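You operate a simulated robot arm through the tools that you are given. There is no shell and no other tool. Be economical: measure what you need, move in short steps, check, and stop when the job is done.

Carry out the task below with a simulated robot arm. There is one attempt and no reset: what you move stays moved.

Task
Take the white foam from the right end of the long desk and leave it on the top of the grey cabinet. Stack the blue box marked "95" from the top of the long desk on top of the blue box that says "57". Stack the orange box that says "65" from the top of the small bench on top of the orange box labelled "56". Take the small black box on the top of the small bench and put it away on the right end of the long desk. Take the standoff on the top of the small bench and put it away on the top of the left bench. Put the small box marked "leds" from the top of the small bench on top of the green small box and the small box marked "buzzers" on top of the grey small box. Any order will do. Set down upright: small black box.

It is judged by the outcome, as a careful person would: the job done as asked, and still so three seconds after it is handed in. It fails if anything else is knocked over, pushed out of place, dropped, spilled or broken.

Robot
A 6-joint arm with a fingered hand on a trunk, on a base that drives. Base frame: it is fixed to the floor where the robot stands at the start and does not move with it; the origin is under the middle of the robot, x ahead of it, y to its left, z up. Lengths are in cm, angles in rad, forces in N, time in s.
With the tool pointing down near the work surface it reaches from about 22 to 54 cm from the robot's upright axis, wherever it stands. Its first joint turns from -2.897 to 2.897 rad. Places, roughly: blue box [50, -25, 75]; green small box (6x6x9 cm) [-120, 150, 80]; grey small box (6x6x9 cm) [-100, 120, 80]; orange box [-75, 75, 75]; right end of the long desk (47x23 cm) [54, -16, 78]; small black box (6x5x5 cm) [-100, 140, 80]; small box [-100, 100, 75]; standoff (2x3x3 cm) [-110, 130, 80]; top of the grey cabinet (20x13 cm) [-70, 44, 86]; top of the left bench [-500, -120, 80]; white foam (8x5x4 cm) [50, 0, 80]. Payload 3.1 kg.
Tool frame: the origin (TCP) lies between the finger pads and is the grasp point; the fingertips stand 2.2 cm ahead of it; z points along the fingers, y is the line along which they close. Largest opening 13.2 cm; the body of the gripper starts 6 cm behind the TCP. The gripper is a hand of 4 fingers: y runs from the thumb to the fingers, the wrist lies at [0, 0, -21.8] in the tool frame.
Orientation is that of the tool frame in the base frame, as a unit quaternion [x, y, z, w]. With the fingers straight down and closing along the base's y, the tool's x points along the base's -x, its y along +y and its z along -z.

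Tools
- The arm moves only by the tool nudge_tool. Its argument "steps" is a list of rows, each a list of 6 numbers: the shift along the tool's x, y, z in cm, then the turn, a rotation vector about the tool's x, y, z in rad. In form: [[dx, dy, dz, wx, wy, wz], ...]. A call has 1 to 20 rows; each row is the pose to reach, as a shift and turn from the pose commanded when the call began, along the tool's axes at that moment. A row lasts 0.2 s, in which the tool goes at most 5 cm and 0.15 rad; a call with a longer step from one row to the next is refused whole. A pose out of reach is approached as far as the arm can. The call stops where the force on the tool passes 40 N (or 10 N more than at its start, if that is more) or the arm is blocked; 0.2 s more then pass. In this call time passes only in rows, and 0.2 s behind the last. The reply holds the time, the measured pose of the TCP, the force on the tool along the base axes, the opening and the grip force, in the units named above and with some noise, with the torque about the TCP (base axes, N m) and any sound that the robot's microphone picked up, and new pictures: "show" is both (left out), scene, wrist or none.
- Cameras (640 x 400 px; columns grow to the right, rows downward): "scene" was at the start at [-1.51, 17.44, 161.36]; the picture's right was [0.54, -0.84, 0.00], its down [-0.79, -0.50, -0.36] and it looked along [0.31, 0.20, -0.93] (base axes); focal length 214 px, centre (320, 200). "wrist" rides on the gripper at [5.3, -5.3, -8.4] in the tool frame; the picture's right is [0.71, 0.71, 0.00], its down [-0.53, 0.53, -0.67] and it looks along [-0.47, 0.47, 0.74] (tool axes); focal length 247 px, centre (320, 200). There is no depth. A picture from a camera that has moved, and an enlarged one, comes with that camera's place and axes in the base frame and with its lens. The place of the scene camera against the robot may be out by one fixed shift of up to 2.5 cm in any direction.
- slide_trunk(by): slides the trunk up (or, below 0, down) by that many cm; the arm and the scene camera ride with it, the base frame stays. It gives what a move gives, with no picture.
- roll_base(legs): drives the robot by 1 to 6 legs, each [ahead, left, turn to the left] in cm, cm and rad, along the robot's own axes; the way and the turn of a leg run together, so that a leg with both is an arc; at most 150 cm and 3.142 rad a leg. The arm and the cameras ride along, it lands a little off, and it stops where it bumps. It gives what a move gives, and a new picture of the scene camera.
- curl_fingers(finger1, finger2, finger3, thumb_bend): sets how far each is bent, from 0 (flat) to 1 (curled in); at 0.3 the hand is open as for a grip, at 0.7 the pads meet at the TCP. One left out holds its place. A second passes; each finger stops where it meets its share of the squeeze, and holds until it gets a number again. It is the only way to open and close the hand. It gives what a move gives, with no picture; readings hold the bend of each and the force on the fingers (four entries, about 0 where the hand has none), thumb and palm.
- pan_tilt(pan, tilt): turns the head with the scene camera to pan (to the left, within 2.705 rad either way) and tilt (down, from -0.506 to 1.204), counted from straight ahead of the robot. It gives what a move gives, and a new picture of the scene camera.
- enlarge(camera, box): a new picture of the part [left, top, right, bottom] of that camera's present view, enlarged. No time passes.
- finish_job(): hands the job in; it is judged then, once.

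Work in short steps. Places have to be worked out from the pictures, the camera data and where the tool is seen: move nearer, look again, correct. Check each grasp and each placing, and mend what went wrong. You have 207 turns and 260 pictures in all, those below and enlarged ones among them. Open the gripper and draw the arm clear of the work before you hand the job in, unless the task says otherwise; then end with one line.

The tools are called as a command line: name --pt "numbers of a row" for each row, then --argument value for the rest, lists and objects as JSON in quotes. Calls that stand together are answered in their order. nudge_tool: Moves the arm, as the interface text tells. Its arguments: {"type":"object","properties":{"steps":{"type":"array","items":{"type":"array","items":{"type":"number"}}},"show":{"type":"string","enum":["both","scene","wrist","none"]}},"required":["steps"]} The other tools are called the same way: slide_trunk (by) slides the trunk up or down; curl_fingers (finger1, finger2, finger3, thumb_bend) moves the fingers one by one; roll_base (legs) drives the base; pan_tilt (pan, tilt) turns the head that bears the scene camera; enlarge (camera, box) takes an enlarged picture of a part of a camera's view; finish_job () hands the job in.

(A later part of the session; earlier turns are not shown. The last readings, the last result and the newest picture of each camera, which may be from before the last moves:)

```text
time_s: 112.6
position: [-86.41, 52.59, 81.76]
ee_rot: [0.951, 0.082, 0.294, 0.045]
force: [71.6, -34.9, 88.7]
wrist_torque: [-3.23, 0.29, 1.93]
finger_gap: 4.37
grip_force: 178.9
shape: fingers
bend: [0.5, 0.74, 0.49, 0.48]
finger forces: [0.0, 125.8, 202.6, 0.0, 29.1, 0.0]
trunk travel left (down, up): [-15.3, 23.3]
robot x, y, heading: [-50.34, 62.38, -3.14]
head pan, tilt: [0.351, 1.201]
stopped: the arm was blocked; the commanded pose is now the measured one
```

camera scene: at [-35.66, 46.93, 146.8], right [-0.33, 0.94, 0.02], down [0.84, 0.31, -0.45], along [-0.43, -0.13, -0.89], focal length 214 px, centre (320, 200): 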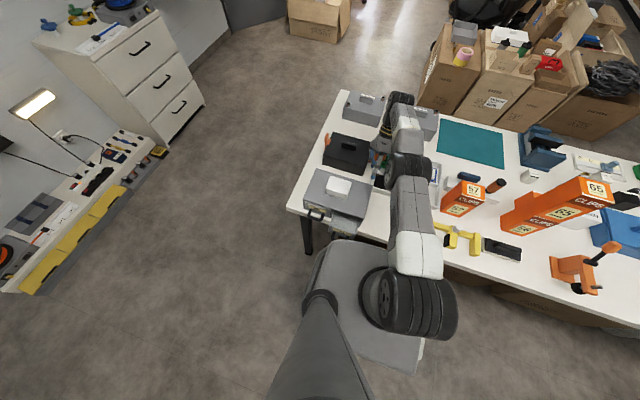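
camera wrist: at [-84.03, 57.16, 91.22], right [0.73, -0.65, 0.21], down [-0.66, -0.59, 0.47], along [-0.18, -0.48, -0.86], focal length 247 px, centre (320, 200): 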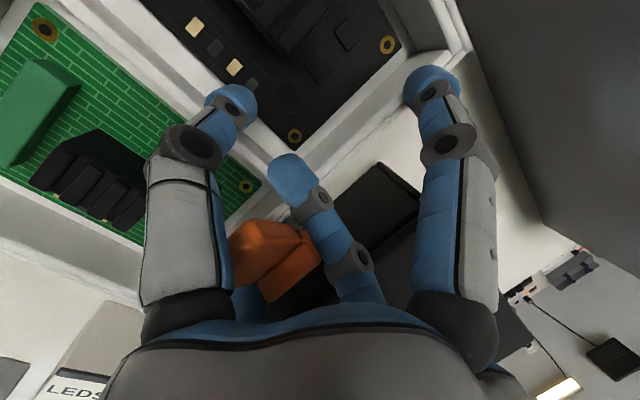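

pan_tilt --pan 0.3 --tilt 1.1

enlarge --camera "scene" --box '[240, 60, 500, 280]'

enlarge --camera "wrist" --box '[0, 0, 640, 400]'

```text
time_s: 113.2
position: [-86.44, 52.6, 81.88]
ee_rot: [0.95, 0.08, 0.298, 0.045]
force: [63.1, -33.5, 114.4]
wrist_torque: [-3.56, 2.01, 2.68]
finger_gap: 4.41
grip_force: 167.3
shape: fingers
bend: [0.5, 0.74, 0.49, 0.48]
finger forces: [0.1, 132.9, 175.4, 0.1, 25.2, 0.0]
trunk travel left (down, up): [-15.3, 23.3]
robot x, y, heading: [-50.15, 62.3, -3.135]
head pan, tilt: [0.3, 1.1]
camera scene: at [-40.24, 47.24, 148.0], right [-0.3, 0.95, 0.01], down [0.82, 0.26, -0.52], along [-0.49, -0.15, -0.86], focal length 214 px, centre (320, 200)
```

scene: 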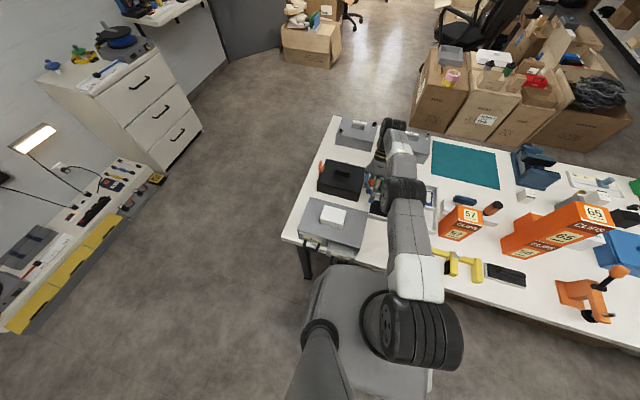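

```text
1.82 times, centred on (370, 170) of scene
camera zoom: at [-40.24, 47.24, 148.0], right [-0.3, 0.95, 0.01], down [0.82, 0.26, -0.52], along [-0.49, -0.15, -0.86], focal length 390 px, centre (229, 254)
```

zoom: 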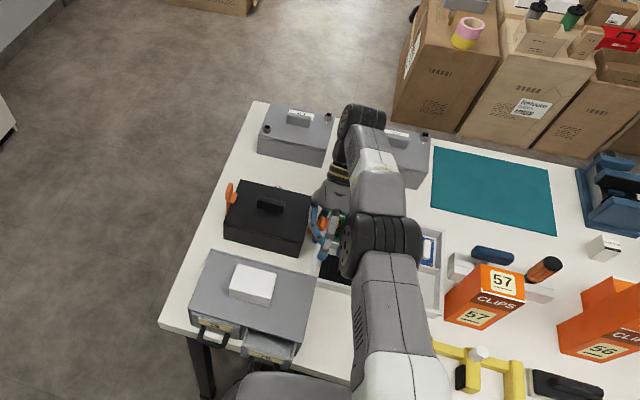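

```text
1.00 times, centred on (320, 200) of wrist (not enlarged: the box is as wide or as high as the picture)
camera zoom: at [-87.52, 59.02, 91.0], right [0.66, -0.57, 0.49], down [-0.74, -0.59, 0.32], along [0.1, -0.58, -0.81], focal length 247 px, centre (320, 200)
```

zoom: 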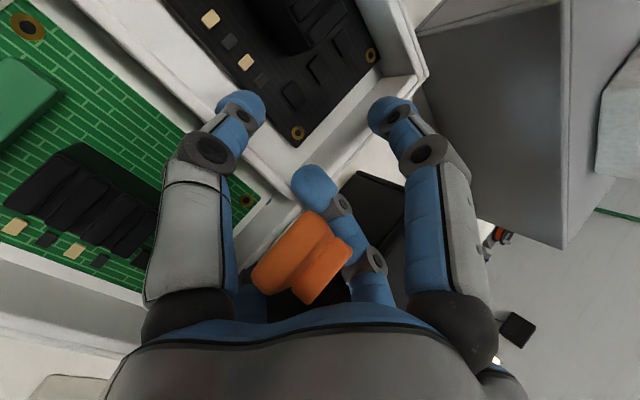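

The tool is tilted ~35° and wedged at the tray/black-case latch. Retreat straight back along the fingers' own axis.

nudge_tool --pt "0 0 -1 0 0 0" --pt "0 0 -2.5 0 0 0" --pt "0 0 -5 0 0 0" --pt "0 0 -8 0 0 0" --pt "0 0 -11 0 0 0"

```text
time_s: 113.6
position: [-86.37, 52.65, 81.89]
ee_rot: [0.94, 0.091, 0.323, 0.056]
force: [13.6, -42.5, 190.4]
wrist_torque: [-0.56, 4.14, 2.02]
finger_gap: 4.21
grip_force: 146.6
shape: fingers
bend: [0.5, 0.75, 0.45, 0.49]
finger forces: [0.0, 68.6, 148.6, 0.1, 75.6, 0.0]
out of reach, approached as far as the arm can: row 1
trunk travel left (down, up): [-15.3, 23.3]
robot x, y, heading: [-50.41, 62.6, -3.133]
head pan, tilt: [0.3, 1.1]
stopped in row 1: the force on the tool passed its limit at 153 N (the readings are from after the stop); the commanded pose is now the measured one
camera scene: at [-41.44, 47.21, 148.15], right [-0.3, 0.95, 0.0], down [0.82, 0.26, -0.51], along [-0.49, -0.15, -0.86], focal length 214 px, centre (320, 200)
camera wrist: at [-87.99, 59.35, 90.86], right [0.64, -0.55, 0.54], down [-0.75, -0.59, 0.3], along [0.16, -0.59, -0.79], focal length 247 px, centre (320, 200)
```

scene: 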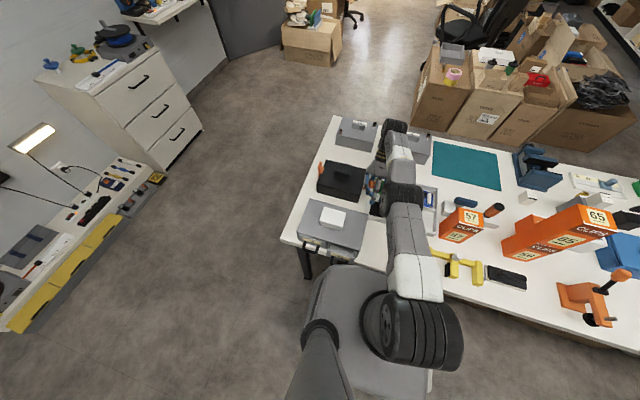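
wrist: 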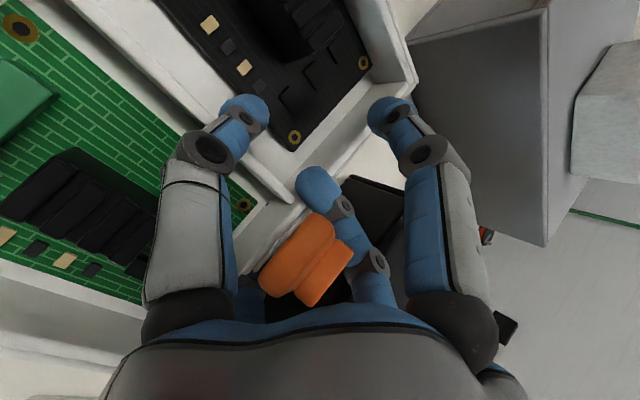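

The robot's weight is partly on the hand. Rotate the tool back toward vertical while lifting, which also brings the wrist back into reach.

nudge_tool --pt "0.6 0.16 -0.8 0 -0.1 0" --pt "1.2 0.33 -1.6 0 -0.2 0" --pt "1.8 0.5 -2.4 0 -0.3 0" --pt "2.4 0.65 -3.2 0 -0.4 0" --pt "3.6 1.0 -4.7 0 -0.5 0" --pt "4.8 1.3 -6.3 0 -0.6 0"

```text
time_s: 113.8
position: [-86.26, 52.71, 82.11]
ee_rot: [0.933, 0.093, 0.34, 0.067]
force: [7.9, -37.2, 182.2]
wrist_torque: [1.13, 3.62, 2.05]
finger_gap: 4.17
grip_force: 129.6
shape: fingers
bend: [0.5, 0.75, 0.45, 0.5]
finger forces: [0.0, 47.2, 119.7, 0.0, 92.9, 0.0]
trunk travel left (down, up): [-15.3, 23.3]
robot x, y, heading: [-50.41, 62.15, -3.132]
head pan, tilt: [0.3, 1.1]
stopped in row 1: the force on the tool passed its limit at 227 N (the readings are from after the stop); the commanded pose is now the measured one
camera scene: at [-42.18, 47.28, 148.23], right [-0.31, 0.95, 0.0], down [0.82, 0.27, -0.51], along [-0.48, -0.15, -0.86], focal length 214 px, centre (320, 200)
camera wrist: at [-88.35, 59.55, 90.74], right [0.62, -0.53, 0.57], down [-0.76, -0.59, 0.28], along [0.19, -0.61, -0.77], focal length 247 px, centre (320, 200)
```

scene: 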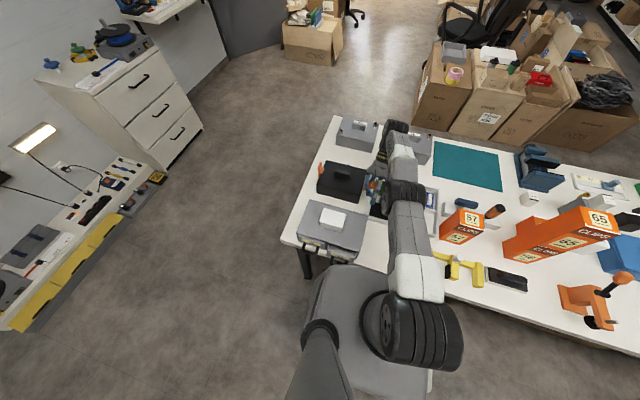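
wrist: 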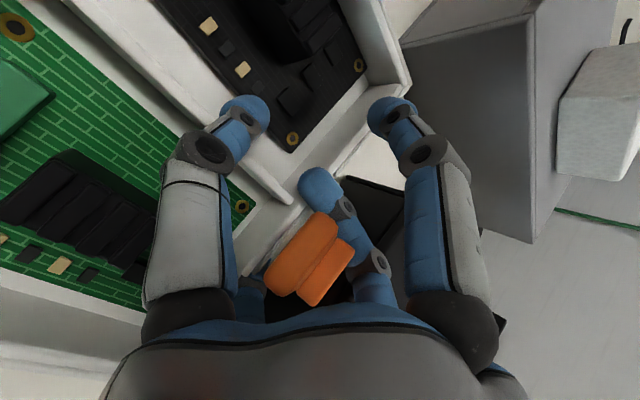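

Robot is settling back toward level with each release. Repeat the relieving motion.

nudge_tool --pt "1.2 0.4 -1.5 0 -0.1 0" --pt "2.4 0.8 -3 0 -0.2 0" --pt "3.6 1.0 -4.5 0 -0.3 0" --show "none"

slide_trunk --by 8

slide_trunk --by 8

slide_trunk --by 8

```text
time_s: 114.3
position: [-85.48, 52.66, 82.16]
ee_rot: [0.912, 0.088, 0.394, 0.074]
force: [-35.9, -17.3, 217.5]
wrist_torque: [-1.95, 1.01, 3.03]
finger_gap: 4.16
grip_force: 173.0
shape: fingers
bend: [0.5, 0.7, 0.48, 0.46]
finger forces: [0.1, 125.8, 128.8, 0.1, 93.0, 0.1]
trunk travel left (down, up): [-15.3, 23.3]
robot x, y, heading: [-50.63, 61.96, -3.125]
head pan, tilt: [0.3, 1.1]
stopped in row 2: the arm was blocked; the commanded pose is now the measured one
```

```text
time_s: 114.6
position: [-86.08, 52.53, 81.71]
ee_rot: [0.923, 0.083, 0.366, 0.085]
force: [26.4, -29.6, 187.9]
wrist_torque: [1.84, 0.38, 2.28]
finger_gap: 3.29
grip_force: 189.9
shape: fingers
bend: [0.5, 0.7, 0.56, 0.49]
finger forces: [0.0, 88.3, 137.7, 0.0, 153.8, 0.0]
trunk travel left (down, up): [-15.8, 22.8]
robot x, y, heading: [-50.69, 62.45, 3.131]
head pan, tilt: [0.3, 1.1]
stopped: the arm was blocked; the commanded pose is now the measured one
```

```text
time_s: 114.9
position: [-86.12, 52.5, 81.66]
ee_rot: [0.92, 0.088, 0.371, 0.09]
force: [43.8, -5.6, 177.7]
wrist_torque: [3.09, 0.47, 1.72]
finger_gap: 3.28
grip_force: 174.7
shape: fingers
bend: [0.5, 0.7, 0.56, 0.5]
finger forces: [0.1, 78.1, 112.4, 0.0, 159.9, 0.1]
trunk travel left (down, up): [-15.9, 22.7]
robot x, y, heading: [-50.46, 62.43, -3.143]
head pan, tilt: [0.3, 1.1]
stopped: the force on the tool passed its limit at 217 N (the readings are from after the stop); the commanded pose is now the measured one
```

```text
time_s: 115.2
position: [-86.15, 52.54, 81.85]
ee_rot: [0.919, 0.089, 0.371, 0.095]
force: [56.6, -5.8, 183.1]
wrist_torque: [3.92, -0.11, 1.28]
finger_gap: 3.25
grip_force: 177.5
shape: fingers
bend: [0.5, 0.7, 0.56, 0.5]
finger forces: [0.0, 68.1, 110.3, 0.1, 176.5, 0.0]
trunk travel left (down, up): [-16.0, 22.6]
robot x, y, heading: [-50.18, 62.6, 3.143]
head pan, tilt: [0.3, 1.1]
stopped: the force on the tool passed its limit at 206 N (the readings are from after the stop); the commanded pose is now the measured one
```

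Try a single decisive upward step (mostly up, slightly toward the robot).

nudge_tool --pt "4.1 1.2 -2.0 0 0 0" --pt "8.2 2.4 -4.0 0 0 0"

```text
time_s: 115.6
position: [-85.94, 52.61, 83.1]
ee_rot: [0.904, 0.09, 0.409, 0.089]
force: [-4.7, -8.5, 27.1]
wrist_torque: [-1.38, 0.72, 0.64]
finger_gap: 4.32
grip_force: 31.0
shape: fingers
bend: [0.5, 0.66, 0.56, 0.48]
finger forces: [0.0, 23.6, 38.3, 0.0, 0.0, 0.1]
trunk travel left (down, up): [-16.0, 22.6]
robot x, y, heading: [-49.8, 62.07, -3.132]
head pan, tilt: [0.3, 1.1]
stopped in row 2: the arm was blocked; the commanded pose is now the measured one
camera scene: at [-45.72, 47.1, 148.64], right [-0.31, 0.95, 0.0], down [0.83, 0.27, -0.48], along [-0.46, -0.15, -0.88], focal length 214 px, centre (320, 200)
camera wrist: at [-89.23, 59.76, 91.11], right [0.52, -0.52, 0.68], down [-0.8, -0.57, 0.18], along [0.3, -0.63, -0.71], focal length 247 px, centre (320, 200)
```

scene: 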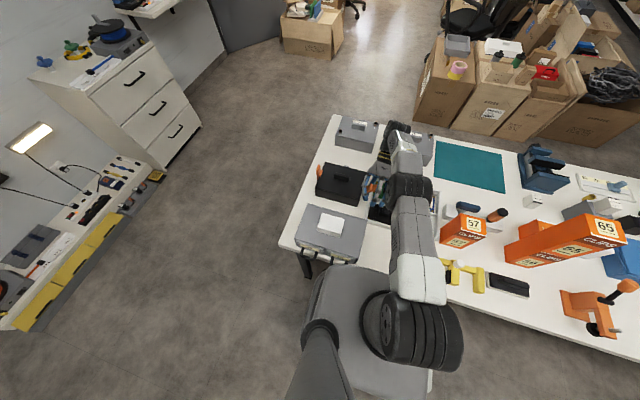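
wrist: 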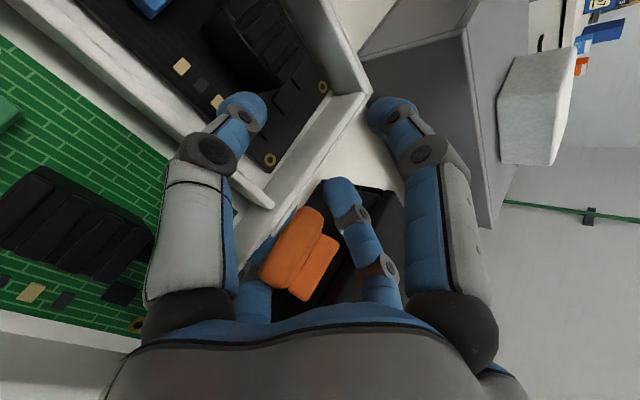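

Force is down to 27 N and the robot is nearly level. Raise the trunk now.

slide_trunk --by 8

nudge_tool --pt "3.1 1.0 -2.6 0 0 0" --pt "5.1 1.6 -4.3 0 0 0"

```text
time_s: 116.8
position: [-88.34, 51.91, 90.03]
ee_rot: [0.899, 0.085, 0.423, 0.08]
force: [-0.8, 21.3, -9.6]
wrist_torque: [1.1, -0.1, -0.29]
finger_gap: 4.33
grip_force: 13.4
shape: fingers
bend: [0.5, 0.48, 0.46, 0.48]
finger forces: [0.0, 0.0, 27.8, 0.0, 0.0, 0.0]
trunk travel left (down, up): [-24.0, 14.6]
robot x, y, heading: [-50.33, 61.71, -3.13]
head pan, tilt: [0.3, 1.1]
```

```text
time_s: 117.1
position: [-87.97, 51.94, 90.3]
ee_rot: [0.896, 0.081, 0.429, 0.073]
force: [-2.6, 12.2, -10.3]
wrist_torque: [0.82, -0.02, -0.22]
finger_gap: 4.31
grip_force: 10.0
shape: fingers
bend: [0.5, 0.48, 0.43, 0.48]
finger forces: [0.0, 0.0, 20.6, 0.0, 0.1, 0.0]
trunk travel left (down, up): [-24.0, 14.6]
robot x, y, heading: [-49.91, 61.97, -3.13]
head pan, tilt: [0.3, 1.1]
stopped in row 1: the force on the tool passed its limit at 61 N (the readings are from after the stop); the commanded pose is now the measured one
camera scene: at [-50.33, 45.09, 155.97], right [-0.31, 0.95, 0.0], down [0.85, 0.27, -0.45], along [-0.43, -0.14, -0.89], focal length 214 px, centre (320, 200)
camera wrist: at [-91.61, 58.71, 98.54], right [0.5, -0.54, 0.68], down [-0.81, -0.58, 0.12], along [0.33, -0.61, -0.72], focal length 247 px, centre (320, 200)
```

scene: 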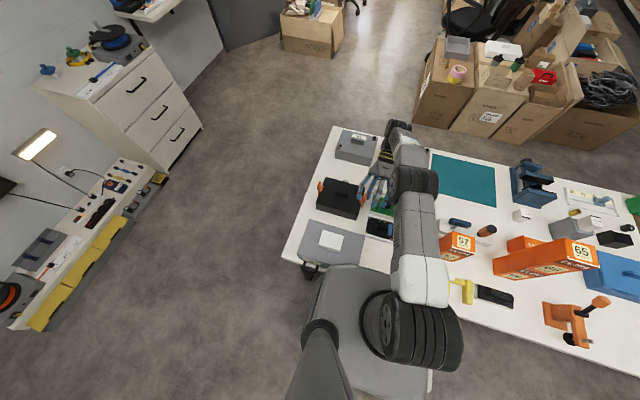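
wrist: 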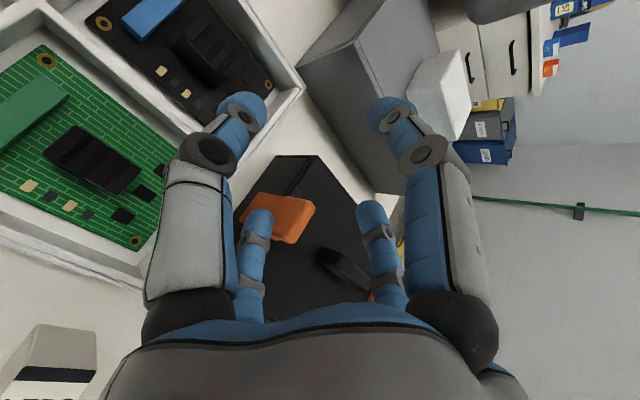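

Robot is level again; only finger3 is touching the orange latch. Open finger3 and back away along the finger axis.

curl_fingers --finger3 0.3

enlarge --camera "wrist" --box '[0, 0, 640, 400]'

```text
time_s: 118.1
position: [-87.84, 51.95, 90.66]
ee_rot: [0.896, 0.083, 0.429, 0.076]
force: [5.3, 19.8, 2.6]
wrist_torque: [0.99, -0.2, -0.29]
finger_gap: 4.32
grip_force: 10.1
shape: fingers
bend: [0.5, 0.48, 0.41, 0.48]
finger forces: [0.0, 0.0, 19.9, 0.1, 0.0, 0.0]
trunk travel left (down, up): [-24.0, 14.6]
robot x, y, heading: [-50.3, 61.96, -3.133]
head pan, tilt: [0.3, 1.1]
```

```text
1.00 times, centred on (320, 200) of wrist (not enlarged: the box is as wide or as high as the picture)
camera zoom: at [-91.51, 58.77, 98.66], right [0.5, -0.54, 0.68], down [-0.8, -0.58, 0.13], along [0.33, -0.61, -0.72], focal length 247 px, centre (320, 200)
```

zoom: 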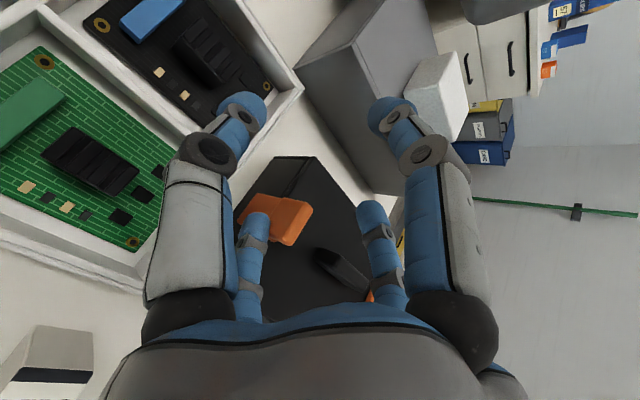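

The latch pushes the hand toward +y; shift +y first, then up.

nudge_tool --pt "0.22 -0.97 -0.07 0 0 0" --pt "0.43 -1.95 -0.13 0 0 0" --pt "1.9 -1.5 -1.4 0 0 0" --pt "3.4 -1.1 -2.6 0 0 0" --pt "6.4 -0.3 -5.1 0 0 0" --show "wrist"

```text
time_s: 119.3
position: [-86.7, 53.56, 98.24]
ee_rot: [0.897, 0.082, 0.427, 0.076]
force: [-0.7, -0.5, -0.8]
wrist_torque: [0.0, 0.02, 0.01]
finger_gap: 4.33
grip_force: 0.0
shape: fingers
bend: [0.5, 0.48, 0.3, 0.48]
finger forces: [0.0, 0.0, 0.0, 0.0, 0.1, 0.0]
out of reach, approached as far as the arm can: row 5
trunk travel left (down, up): [-24.0, 14.6]
robot x, y, heading: [-49.98, 62.34, -3.134]
head pan, tilt: [0.3, 1.1]
camera wrist: at [-90.42, 60.44, 106.38], right [0.5, -0.54, 0.68], down [-0.8, -0.58, 0.13], along [0.32, -0.61, -0.72], focal length 247 px, centre (320, 200)
```

wrist: 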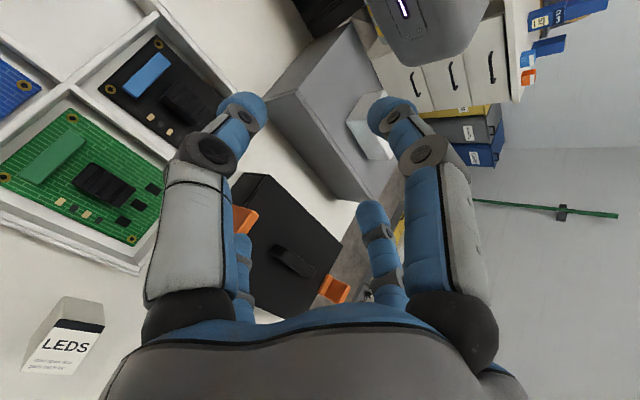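

Free of everything. Rotate the tool back to vertical in place.

nudge_tool --pt "0 0 0 0.0226 -0.1266 0.0243" --pt "0 0 0 0.0451 -0.253 0.0486" --pt "0 0 0 0.0677 -0.38 0.073" --pt "0 0 0 0.09 -0.506 0.097" --pt "0 0 0 0.113 -0.633 0.121" --pt "0 0 0 0.135 -0.76 0.146" --pt "0 0 0 0.158 -0.886 0.17"

slide_trunk --by 12

pan_tilt --pan 0.3 --tilt 1.0

enlarge --camera "scene" --box '[230, 60, 490, 270]'

```text
time_s: 120.9
position: [-86.69, 53.88, 98.1]
ee_rot: [1.0, 0.001, 0.001, -0.001]
force: [0.1, -0.3, 0.5]
wrist_torque: [0.0, 0.0, 0.0]
finger_gap: 4.3
grip_force: 0.1
shape: fingers
bend: [0.5, 0.48, 0.3, 0.48]
finger forces: [0.0, 0.0, 0.0, 0.1, 0.1, 0.1]
trunk travel left (down, up): [-24.0, 14.6]
robot x, y, heading: [-50.2, 61.86, -3.137]
head pan, tilt: [0.3, 1.1]
camera scene: at [-50.21, 44.96, 155.95], right [-0.31, 0.95, 0.0], down [0.85, 0.27, -0.45], along [-0.43, -0.14, -0.89], focal length 214 px, centre (320, 200)
camera wrist: at [-81.29, 59.04, 106.4], right [0.71, -0.71, 0.0], down [-0.53, -0.53, 0.67], along [-0.47, -0.47, -0.74], focal length 247 px, centre (320, 200)
```

scene: 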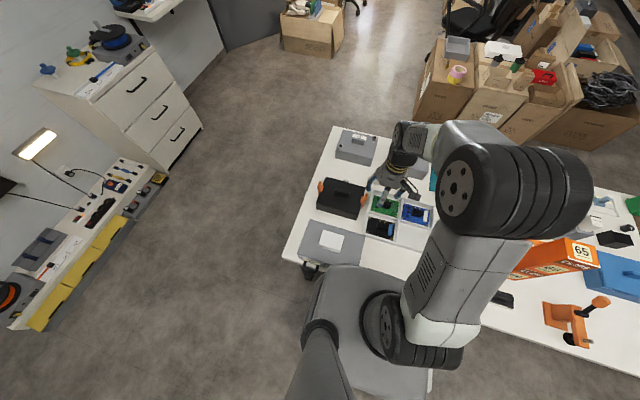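
wrist: 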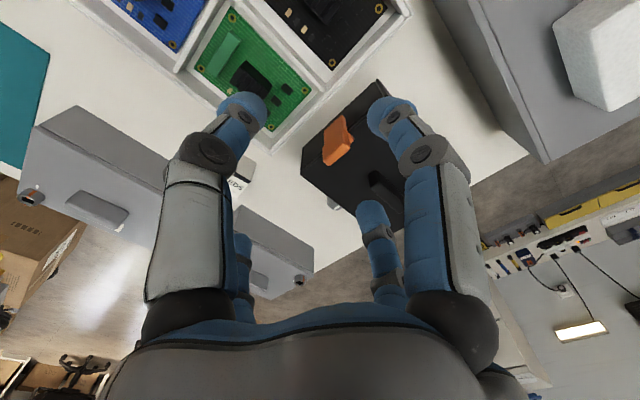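

```text
time_s: 122.6
position: [-85.28, 54.34, 104.96]
ee_rot: [1.0, -0.001, 0.001, 0.002]
force: [-1.0, 0.1, -1.0]
wrist_torque: [-0.03, 0.02, 0.0]
finger_gap: 4.33
grip_force: 0.1
shape: fingers
bend: [0.5, 0.48, 0.3, 0.48]
finger forces: [0.1, 0.0, 0.0, 0.0, 0.0, 0.1]
trunk travel left (down, up): [-31.0, 7.6]
robot x, y, heading: [-48.33, 61.72, -3.133]
head pan, tilt: [0.3, 1.1]
stopped: the arm was blocked; the commanded pose is now the measured one
```

```text
time_s: 123.2
position: [-85.12, 54.39, 105.09]
ee_rot: [1.0, -0.001, -0.001, 0.002]
force: [-0.4, -0.3, 0.6]
wrist_torque: [0.0, -0.02, -0.02]
finger_gap: 4.31
grip_force: 0.2
shape: fingers
bend: [0.5, 0.48, 0.3, 0.48]
finger forces: [0.0, 0.0, 0.0, 0.0, 0.0, 0.0]
trunk travel left (down, up): [-31.0, 7.6]
robot x, y, heading: [-48.86, 62.14, -3.138]
head pan, tilt: [0.3, 1.0]
camera scene: at [-49.14, 45.65, 163.61], right [-0.3, 0.95, 0.0], down [0.8, 0.25, -0.54], along [-0.52, -0.17, -0.84], focal length 214 px, centre (320, 200)
```

scene: 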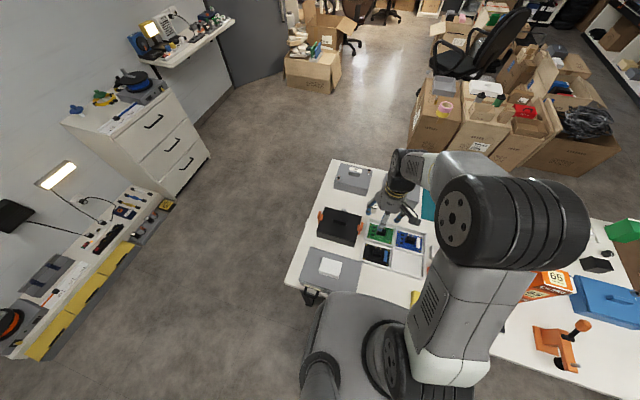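

```text
1.90 times, centred on (360, 165) of scene
camera zoom: at [-49.14, 45.65, 163.61], right [-0.3, 0.95, 0.0], down [0.8, 0.25, -0.54], along [-0.52, -0.17, -0.84], focal length 408 px, centre (244, 267)
```

zoom: 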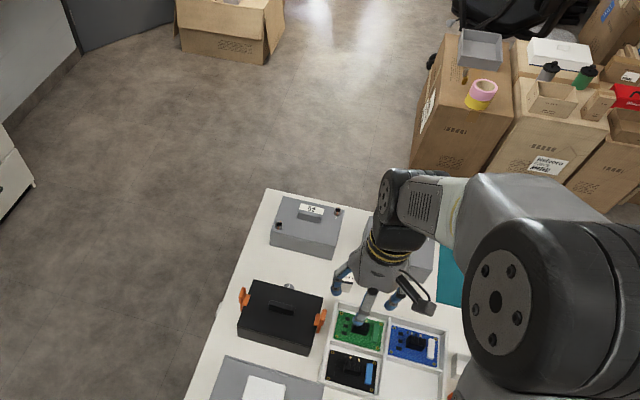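

The robot shifted further under the bench and the trunk is catching. Back off 12 cm before anything else.

roll_base --legs '[[-12, 0, 0]]'

slide_trunk --by 6

enlarge --camera "scene" --box '[230, 60, 490, 270]'

```text
time_s: 124.5
position: [-73.77, 53.98, 104.98]
ee_rot: [1.0, -0.001, 0.001, 0.0]
force: [-0.5, 0.3, -0.1]
wrist_torque: [-0.04, 0.04, 0.0]
finger_gap: 4.32
grip_force: 0.0
shape: fingers
bend: [0.5, 0.48, 0.3, 0.48]
finger forces: [0.0, 0.0, 0.0, 0.1, 0.1, 0.1]
trunk travel left (down, up): [-31.0, 7.6]
robot x, y, heading: [-36.95, 61.85, -3.136]
head pan, tilt: [0.3, 1.0]
camera scene: at [-37.85, 44.87, 163.61], right [-0.3, 0.95, 0.0], down [0.8, 0.26, -0.54], along [-0.52, -0.16, -0.84], focal length 214 px, centre (320, 200)
```

scene: 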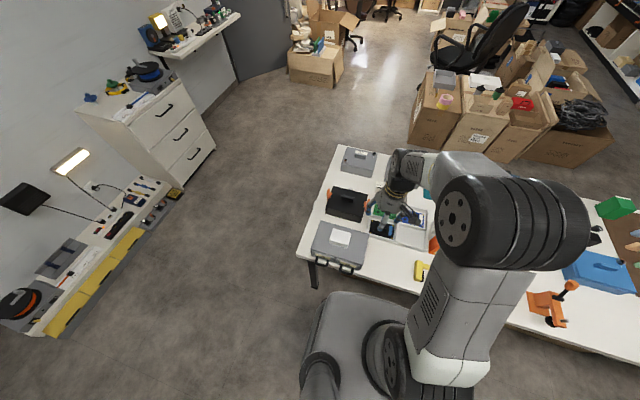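

```text
time_s: 125.5
position: [-73.73, 54.04, 111.1]
ee_rot: [1.0, -0.001, 0.0, 0.0]
force: [-0.1, 0.3, -0.1]
wrist_torque: [0.02, -0.01, 0.0]
finger_gap: 4.33
grip_force: 0.0
shape: fingers
bend: [0.5, 0.48, 0.3, 0.48]
finger forces: [0.1, 0.0, 0.1, 0.0, 0.1, 0.0]
trunk travel left (down, up): [-37.0, 1.6]
robot x, y, heading: [-36.88, 61.88, -3.132]
head pan, tilt: [0.3, 1.0]
```

```text
1.90 times, centred on (360, 165) of scene
camera zoom: at [-37.92, 44.87, 169.73], right [-0.3, 0.95, 0.0], down [0.8, 0.26, -0.54], along [-0.51, -0.16, -0.84], focal length 408 px, centre (244, 267)
```

zoom: 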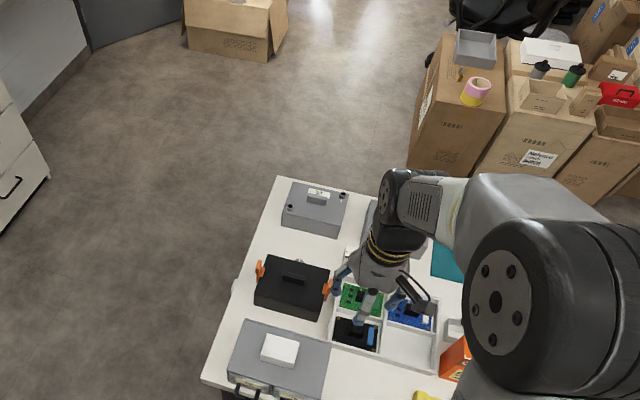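

Nothing appears disturbed and the foam is still on the cabinet. The remaining items are nearer the bench's far edge, so I'll drive around the end of the bench to work from there.

roll_base --legs '[[-10, 0, -0.005], [0, 95, 0], [120, 0, 0]]'

pan_tilt --pan -1.8 --tilt 0.9

```text
time_s: 136.9
position: [-184.25, -40.98, 111.05]
ee_rot: [1.0, -0.006, 0.001, -0.001]
force: [0.5, -0.2, -0.3]
wrist_torque: [-0.01, 0.0, -0.02]
finger_gap: 4.3
grip_force: 0.1
shape: fingers
bend: [0.5, 0.48, 0.3, 0.48]
finger forces: [0.1, 0.0, 0.0, 0.1, 0.0, 0.0]
trunk travel left (down, up): [-37.0, 1.6]
robot x, y, heading: [-147.6, -33.63, 3.143]
head pan, tilt: [0.3, 1.0]
camera scene: at [-148.44, -50.52, 169.65], right [-0.29, 0.96, 0.0], down [0.8, 0.25, -0.54], along [-0.52, -0.16, -0.84], focal length 214 px, centre (320, 200)
```

scene: 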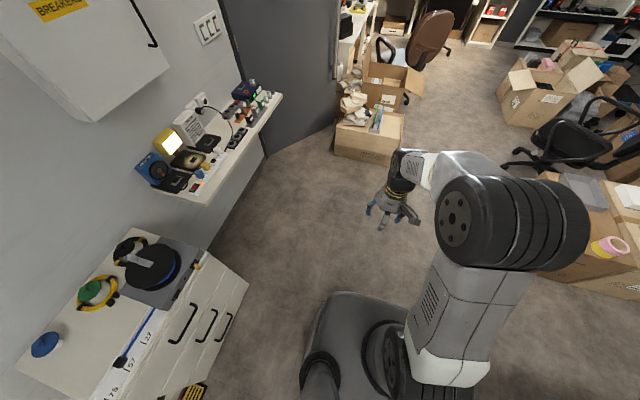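

```text
time_s: 138.9
position: [-184.2, -41.12, 110.98]
ee_rot: [1.0, -0.006, 0.002, 0.0]
force: [0.3, 1.3, -0.6]
wrist_torque: [0.01, -0.01, -0.05]
finger_gap: 4.34
grip_force: 0.0
shape: fingers
bend: [0.5, 0.48, 0.3, 0.48]
finger forces: [0.1, 0.1, 0.1, 0.1, 0.0, 0.0]
trunk travel left (down, up): [-37.0, 1.6]
robot x, y, heading: [-147.65, -33.58, 3.139]
head pan, tilt: [-1.799, 0.901]
camera scene: at [-140.04, -41.12, 170.38], right [0.97, -0.23, 0.0], down [-0.18, -0.76, -0.62], along [0.14, 0.6, -0.78], focal length 214 px, centre (320, 200)
```

scene: 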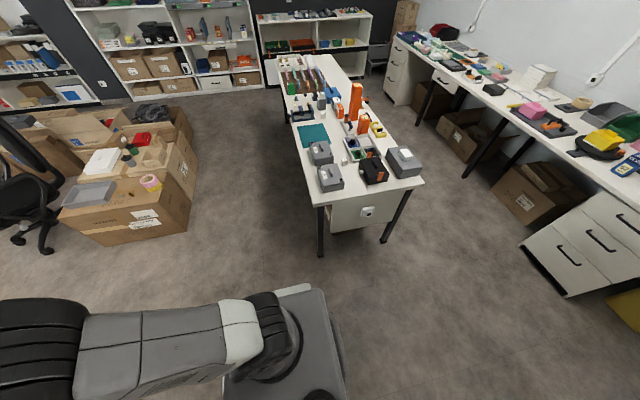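

enlarge --camera "scene" --box '[270, 40, 440, 260]'

enlarge --camera "scene" --box '[300, 110, 430, 195]'

```text
1.82 times, centred on (355, 150) of scene
camera zoom: at [-140.04, -41.12, 170.38], right [0.97, -0.23, 0.0], down [-0.18, -0.76, -0.62], along [0.14, 0.6, -0.78], focal length 390 px, centre (256, 291)
```

zoom: 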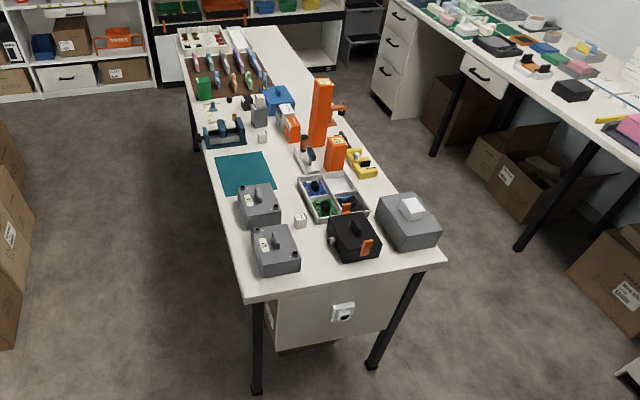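

```text
4.71 times, centred on (365, 152) of scene
camera zoom: at [-140.04, -41.12, 170.38], right [0.97, -0.23, 0.0], down [-0.18, -0.76, -0.62], along [0.14, 0.6, -0.78], focal length 1009 px, centre (108, 424)
```

zoom: 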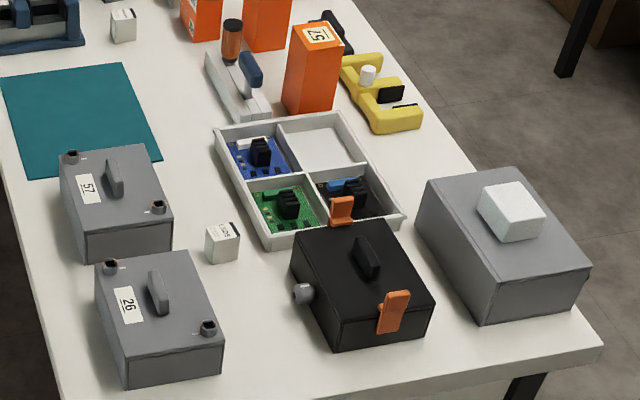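

All items look in place. Turn to face +x, back to x≈-166, and slide to y≈55 along the far side.

roll_base --legs '[[0, 0, -1.571], [0, 0, -1.571]]'

```text
time_s: 146.9
position: [-111.08, -24.89, 111.04]
ee_rot: [-0.007, 1.0, 0.0, -0.002]
force: [-0.1, 0.2, -0.1]
wrist_torque: [-0.03, -0.01, 0.0]
finger_gap: 4.32
grip_force: 0.1
shape: fingers
bend: [0.5, 0.48, 0.3, 0.48]
finger forces: [0.0, 0.0, 0.1, 0.1, 0.1, 0.0]
trunk travel left (down, up): [-37.0, 1.6]
robot x, y, heading: [-147.28, -33.38, 0.022]
head pan, tilt: [-1.799, 0.901]
camera scene: at [-155.6, -26.48, 170.38], right [-0.98, 0.2, 0.0], down [0.16, 0.77, -0.62], along [-0.13, -0.61, -0.78], focal length 214 px, centre (320, 200)
```

scene: 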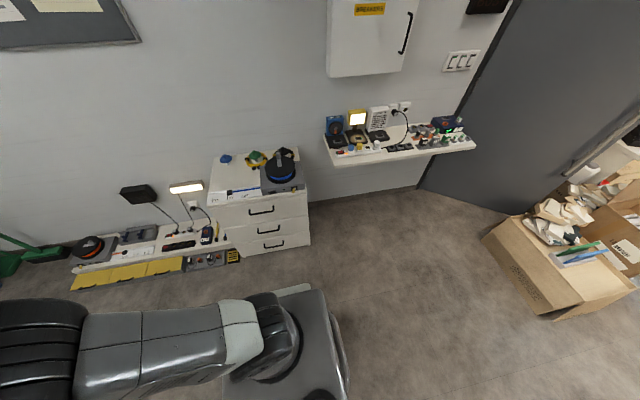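

roll_base --legs '[[-21, 0, -0.02], [0, 88, 0]]'

pan_tilt --pan 0.2 --tilt 1.15

```text
time_s: 152.7
position: [-131.46, 61.01, 111.13]
ee_rot: [0.006, 1.0, -0.001, -0.002]
force: [0.8, -0.1, 0.3]
wrist_torque: [0.02, -0.02, 0.0]
finger_gap: 4.32
grip_force: 0.0
shape: fingers
bend: [0.5, 0.48, 0.3, 0.48]
finger forces: [0.1, 0.1, 0.0, 0.1, 0.1, 0.0]
trunk travel left (down, up): [-37.0, 1.6]
robot x, y, heading: [-168.07, 53.57, -0.006]
head pan, tilt: [-1.799, 0.901]
camera scene: at [-176.06, 60.62, 170.38], right [-0.97, 0.23, 0.0], down [0.18, 0.76, -0.62], along [-0.14, -0.6, -0.78], focal length 214 px, centre (320, 200)
```

scene: 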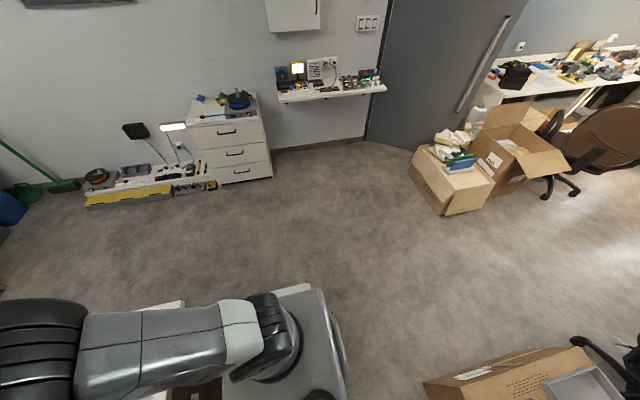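

```text
time_s: 154.6
position: [-131.42, 61.0, 111.01]
ee_rot: [0.007, 1.0, 0.0, -0.001]
force: [-0.1, 0.8, 0.2]
wrist_torque: [0.04, 0.0, -0.02]
finger_gap: 4.31
grip_force: 0.2
shape: fingers
bend: [0.5, 0.48, 0.3, 0.48]
finger forces: [0.0, 0.0, 0.0, 0.1, 0.1, 0.0]
trunk travel left (down, up): [-37.0, 1.6]
robot x, y, heading: [-168.37, 53.41, -0.001]
head pan, tilt: [0.201, 1.15]
camera scene: at [-168.47, 69.09, 168.68], right [0.19, -0.98, 0.0], down [-0.9, -0.18, -0.41], along [0.4, 0.08, -0.91], focal length 214 px, centre (320, 200)
```

scene: 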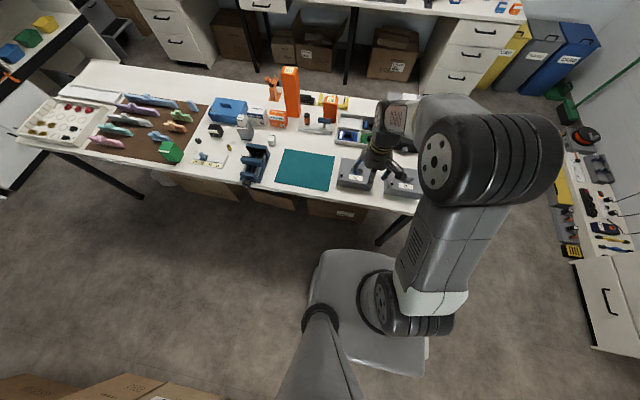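

Far side reached. LEDS at (-102.4,53): move to axis (-155,62), keeping clear of the bench leg near y≈31.

roll_base --legs '[[0, 8.5, 0], [13, 0, 0]]'

nudge_tool --pt "-4 -2.5 0 0 0 0" --pt "-8 -5 0 0 0 0" --pt "-11 -8 0 0 0 0" --pt "-14 -11 0 0 0 0" --pt "-15.5 -15 0 0 0 0"

```text
time_s: 156.6
position: [-118.4, 69.48, 111.07]
ee_rot: [0.007, 1.0, 0.001, -0.002]
force: [-0.8, -0.4, -0.5]
wrist_torque: [-0.02, 0.02, 0.0]
finger_gap: 4.31
grip_force: 0.0
shape: fingers
bend: [0.5, 0.48, 0.3, 0.48]
finger forces: [0.0, 0.0, 0.0, 0.1, 0.0, 0.0]
trunk travel left (down, up): [-37.0, 1.6]
robot x, y, heading: [-154.75, 62.01, -0.004]
head pan, tilt: [0.201, 1.15]
camera scene: at [-155.24, 77.56, 168.69], right [0.2, -0.98, 0.0], down [-0.9, -0.18, -0.41], along [0.4, 0.08, -0.91], focal length 214 px, centre (320, 200)
```

scene: 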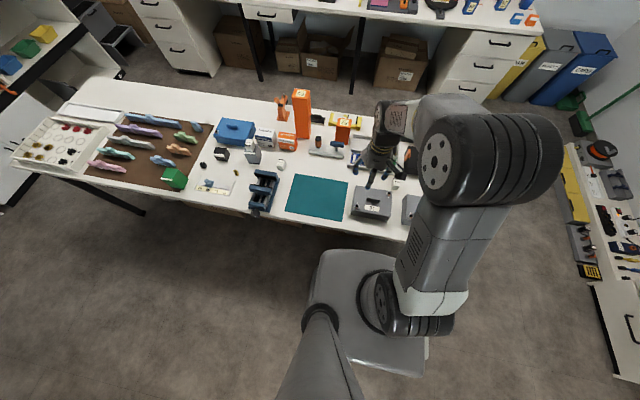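

```text
time_s: 157.8
position: [-103.06, 54.36, 110.95]
ee_rot: [0.007, 1.0, 0.0, -0.003]
force: [-0.5, -1.0, -0.2]
wrist_torque: [-0.04, 0.01, -0.01]
finger_gap: 4.33
grip_force: 0.0
shape: fingers
bend: [0.5, 0.48, 0.3, 0.48]
finger forces: [0.0, 0.0, 0.1, 0.0, 0.0, 0.0]
trunk travel left (down, up): [-37.0, 1.6]
robot x, y, heading: [-155.02, 61.98, -0.0]
head pan, tilt: [0.201, 1.15]
camera scene: at [-155.24, 77.46, 168.7], right [0.2, -0.98, 0.0], down [-0.9, -0.18, -0.41], along [0.4, 0.08, -0.91], focal length 214 px, centre (320, 200)
camera wrist: at [-108.35, 48.98, 119.38], right [-0.7, 0.72, 0.0], down [0.54, 0.52, 0.67], along [0.48, 0.47, -0.75], focal length 247 px, centre (320, 200)
```

scene: 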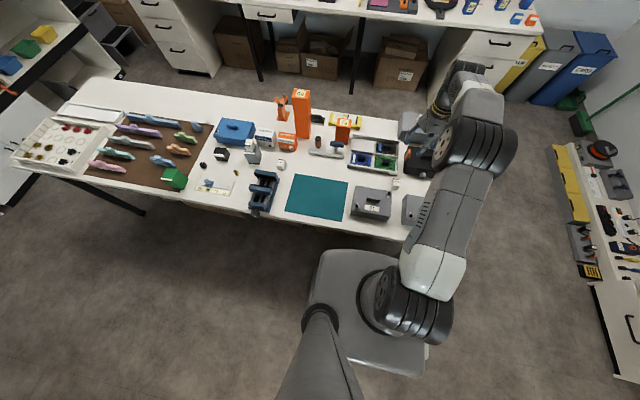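
wrist: 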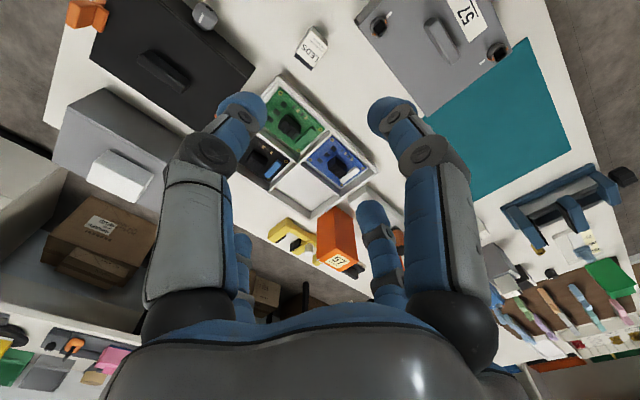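

LEDS confirmed at ≈(-102.7,53.0). Set the digits, lower trunk a safe 12 cm, and hover.

curl_fingers --finger1 0.5 --finger2 0.48 --finger3 0.5 --thumb_bend 0.48

slide_trunk --by -12

nudge_tool --pt "-0.3 -1.3 2 0 0.004 0" --pt "-0.3 -1.3 6 0 0.004 0" --show "wrist"

```text
time_s: 158.8
position: [-103.19, 54.44, 111.02]
ee_rot: [0.007, 1.0, 0.0, -0.002]
force: [0.0, -0.5, 0.3]
wrist_torque: [0.04, 0.03, -0.01]
finger_gap: 4.29
grip_force: 0.0
shape: fingers
bend: [0.5, 0.48, 0.5, 0.48]
finger forces: [0.1, 0.0, 0.0, 0.1, 0.0, 0.0]
trunk travel left (down, up): [-37.0, 1.6]
robot x, y, heading: [-155.25, 62.24, -0.007]
head pan, tilt: [0.201, 1.15]
```

```text
time_s: 160.3
position: [-103.12, 54.41, 98.94]
ee_rot: [0.007, 1.0, 0.0, 0.0]
force: [0.9, 0.1, -0.5]
wrist_torque: [0.04, 0.01, -0.01]
finger_gap: 4.34
grip_force: 0.1
shape: fingers
bend: [0.5, 0.48, 0.5, 0.48]
finger forces: [0.0, 0.0, 0.1, 0.0, 0.0, 0.0]
trunk travel left (down, up): [-25.0, 13.6]
robot x, y, heading: [-154.85, 61.91, 0.0]
head pan, tilt: [0.201, 1.15]
```

```text
time_s: 160.9
position: [-102.84, 53.1, 92.81]
ee_rot: [0.007, 1.0, -0.001, -0.003]
force: [0.2, -0.2, -0.6]
wrist_torque: [-0.01, 0.02, -0.02]
finger_gap: 4.33
grip_force: 0.0
shape: fingers
bend: [0.5, 0.48, 0.5, 0.48]
finger forces: [0.1, 0.1, 0.0, 0.0, 0.1, 0.0]
trunk travel left (down, up): [-25.0, 13.6]
robot x, y, heading: [-154.81, 61.8, -0.005]
head pan, tilt: [0.201, 1.15]
camera wrist: at [-108.05, 47.8, 101.27], right [-0.7, 0.72, 0.0], down [0.54, 0.52, 0.66], along [0.47, 0.47, -0.75], focal length 247 px, centre (320, 200)
```

wrist: 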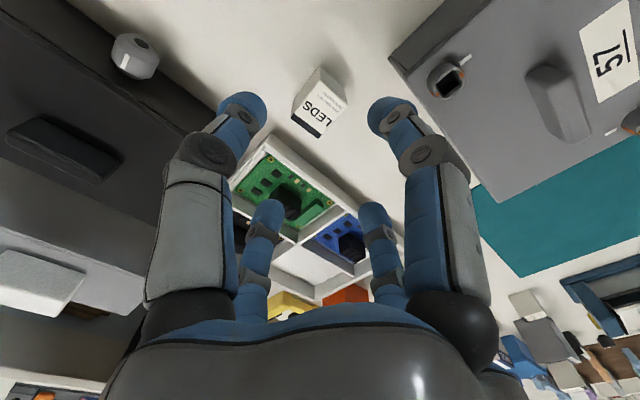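

Small shift and descend to z 81.8, then grip.

nudge_tool --pt "-0.3 0.3 4 0 0.004 0" --pt "-0.3 0.3 8 0 0.004 0" --pt "-0.3 0.3 10 0 0.004 0" --pt "-0.3 0.3 11 0 0.004 0" --show "wrist"

```text
time_s: 161.9
position: [-102.55, 53.3, 81.88]
ee_rot: [0.007, 1.0, 0.0, -0.005]
force: [0.8, 0.0, -0.3]
wrist_torque: [-0.03, 0.01, -0.01]
finger_gap: 4.31
grip_force: 0.0
shape: fingers
bend: [0.5, 0.48, 0.5, 0.48]
finger forces: [0.0, 0.0, 0.0, 0.0, 0.1, 0.1]
trunk travel left (down, up): [-25.0, 13.6]
robot x, y, heading: [-154.86, 61.61, -0.008]
head pan, tilt: [0.201, 1.15]
camera wrist: at [-107.81, 48.03, 90.38], right [-0.7, 0.72, 0.01], down [0.54, 0.52, 0.66], along [0.47, 0.47, -0.75], focal length 247 px, centre (320, 200)
```

wrist: 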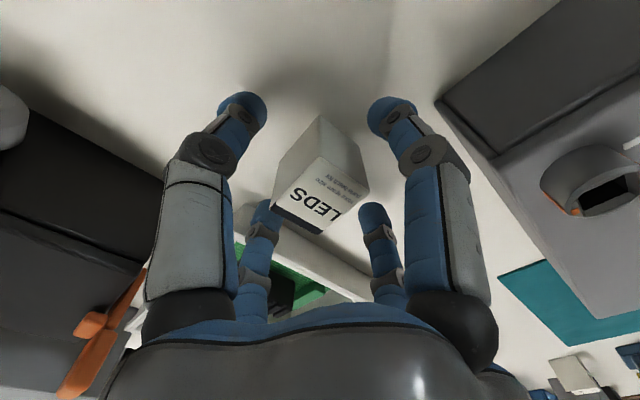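

Centred well. Close all digits and lift.

curl_fingers --finger1 0.57 --finger2 0.57 --finger3 0.57 --thumb_bend 0.57

curl_fingers --finger1 0.7 --finger2 0.7 --finger3 0.7 --thumb_bend 0.7

nudge_tool --pt "0 0 -2 0 0 0" --pt "0 0 -6 0 0 0" --pt "0 0 -10 0 0 0" --pt "0 0 -14 0 0 0" --pt "0 0 -18 0 0 0" --show "wrist"

```text
time_s: 162.9
position: [-102.61, 53.41, 81.84]
ee_rot: [0.007, 1.0, 0.001, -0.005]
force: [0.0, -0.2, 0.5]
wrist_torque: [0.0, 0.01, 0.02]
finger_gap: 2.68
grip_force: 0.1
shape: fingers
bend: [0.56, 0.56, 0.56, 0.56]
finger forces: [0.0, 0.0, 0.0, 0.0, 0.0, 0.0]
trunk travel left (down, up): [-25.0, 13.6]
robot x, y, heading: [-154.86, 61.92, -0.001]
head pan, tilt: [0.201, 1.15]
```

```text
time_s: 163.9
position: [-102.74, 53.42, 81.99]
ee_rot: [0.007, 1.0, 0.001, -0.006]
force: [-0.6, -0.1, -0.3]
wrist_torque: [0.02, -0.02, 0.01]
finger_gap: 1.53
grip_force: 15.1
shape: fingers
bend: [0.6, 0.62, 0.6, 0.63]
finger forces: [7.3, 5.8, 7.5, 0.1, 8.6, 0.0]
trunk travel left (down, up): [-25.0, 13.6]
robot x, y, heading: [-155.22, 62.02, -0.004]
head pan, tilt: [0.201, 1.15]
```

```text
time_s: 165.1
position: [-102.52, 53.66, 99.82]
ee_rot: [0.007, 1.0, 0.0, -0.006]
force: [-0.7, -0.8, -0.2]
wrist_torque: [0.01, 0.0, 0.01]
finger_gap: 1.54
grip_force: 14.3
shape: fingers
bend: [0.6, 0.62, 0.6, 0.63]
finger forces: [7.2, 5.7, 7.5, 0.0, 8.5, 0.1]
trunk travel left (down, up): [-25.0, 13.6]
robot x, y, heading: [-155.08, 61.49, 0.0]
head pan, tilt: [0.201, 1.15]
camera wrist: at [-107.81, 48.25, 108.31], right [-0.7, 0.72, 0.01], down [0.54, 0.52, 0.66], along [0.47, 0.47, -0.75], focal length 247 px, centre (320, 200)
```

wrist: 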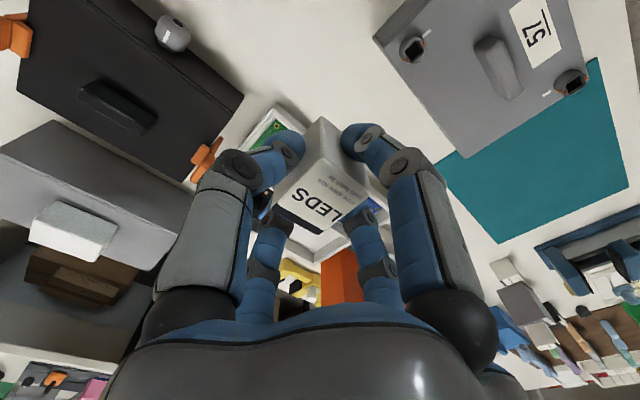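

LEDS held. Raise the trunk, back off, and go along the far side toward the green box (≈(-124,155)).

slide_trunk --by 12

roll_base --legs '[[-11, 0, 0], [0, 86, 0]]'

pan_tilt --pan -0.2 --tilt 1.1

```text
time_s: 166.6
position: [-102.53, 53.58, 112.02]
ee_rot: [0.007, 1.0, -0.001, -0.005]
force: [-0.6, 1.0, -0.9]
wrist_torque: [0.0, -0.01, -0.03]
finger_gap: 1.53
grip_force: 14.7
shape: fingers
bend: [0.6, 0.62, 0.6, 0.63]
finger forces: [7.1, 5.7, 7.4, 0.0, 8.5, 0.1]
trunk travel left (down, up): [-37.0, 1.6]
robot x, y, heading: [-154.94, 62.24, -0.001]
head pan, tilt: [0.201, 1.15]
```

```text
time_s: 172.0
position: [-113.92, 140.41, 111.96]
ee_rot: [0.002, 1.0, 0.0, -0.005]
force: [-0.5, 0.2, 0.2]
wrist_torque: [0.01, -0.03, 0.0]
finger_gap: 1.51
grip_force: 14.3
shape: fingers
bend: [0.6, 0.62, 0.6, 0.63]
finger forces: [7.2, 5.9, 7.4, 0.0, 8.4, 0.2]
trunk travel left (down, up): [-37.0, 1.6]
robot x, y, heading: [-166.51, 147.84, 0.006]
head pan, tilt: [0.201, 1.15]
camera scene: at [-166.87, 163.87, 168.68], right [0.21, -0.98, 0.0], down [-0.89, -0.19, -0.41], along [0.4, 0.08, -0.91], focal length 214 px, centre (320, 200)
```

scene: 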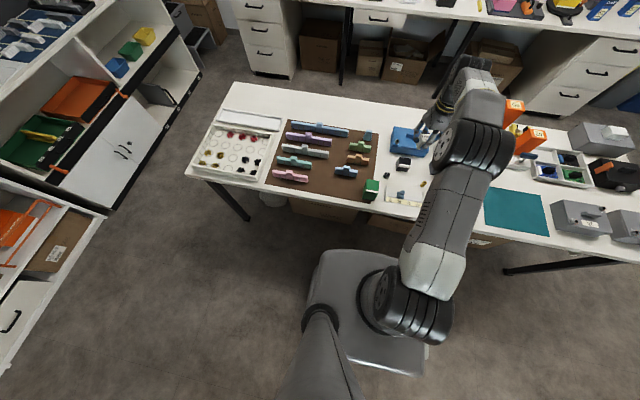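

```text
time_s: 172.8
position: [-113.85, 140.29, 111.78]
ee_rot: [0.001, 1.0, -0.001, -0.005]
force: [0.4, -0.8, 0.0]
wrist_torque: [-0.01, 0.01, -0.02]
finger_gap: 1.52
grip_force: 14.2
shape: fingers
bend: [0.6, 0.62, 0.6, 0.63]
finger forces: [7.2, 5.8, 7.6, 0.0, 8.4, 0.0]
trunk travel left (down, up): [-37.0, 1.6]
robot x, y, heading: [-166.34, 148.3, 0.007]
head pan, tilt: [-0.201, 1.1]
camera scene: at [-166.5, 161.4, 168.99], right [-0.19, -0.98, 0.0], down [-0.87, 0.17, -0.45], along [0.45, -0.09, -0.89], focal length 214 px, centre (320, 200)
```

scene: 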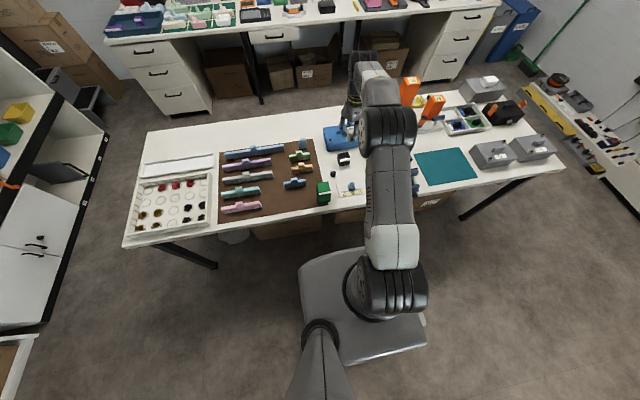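

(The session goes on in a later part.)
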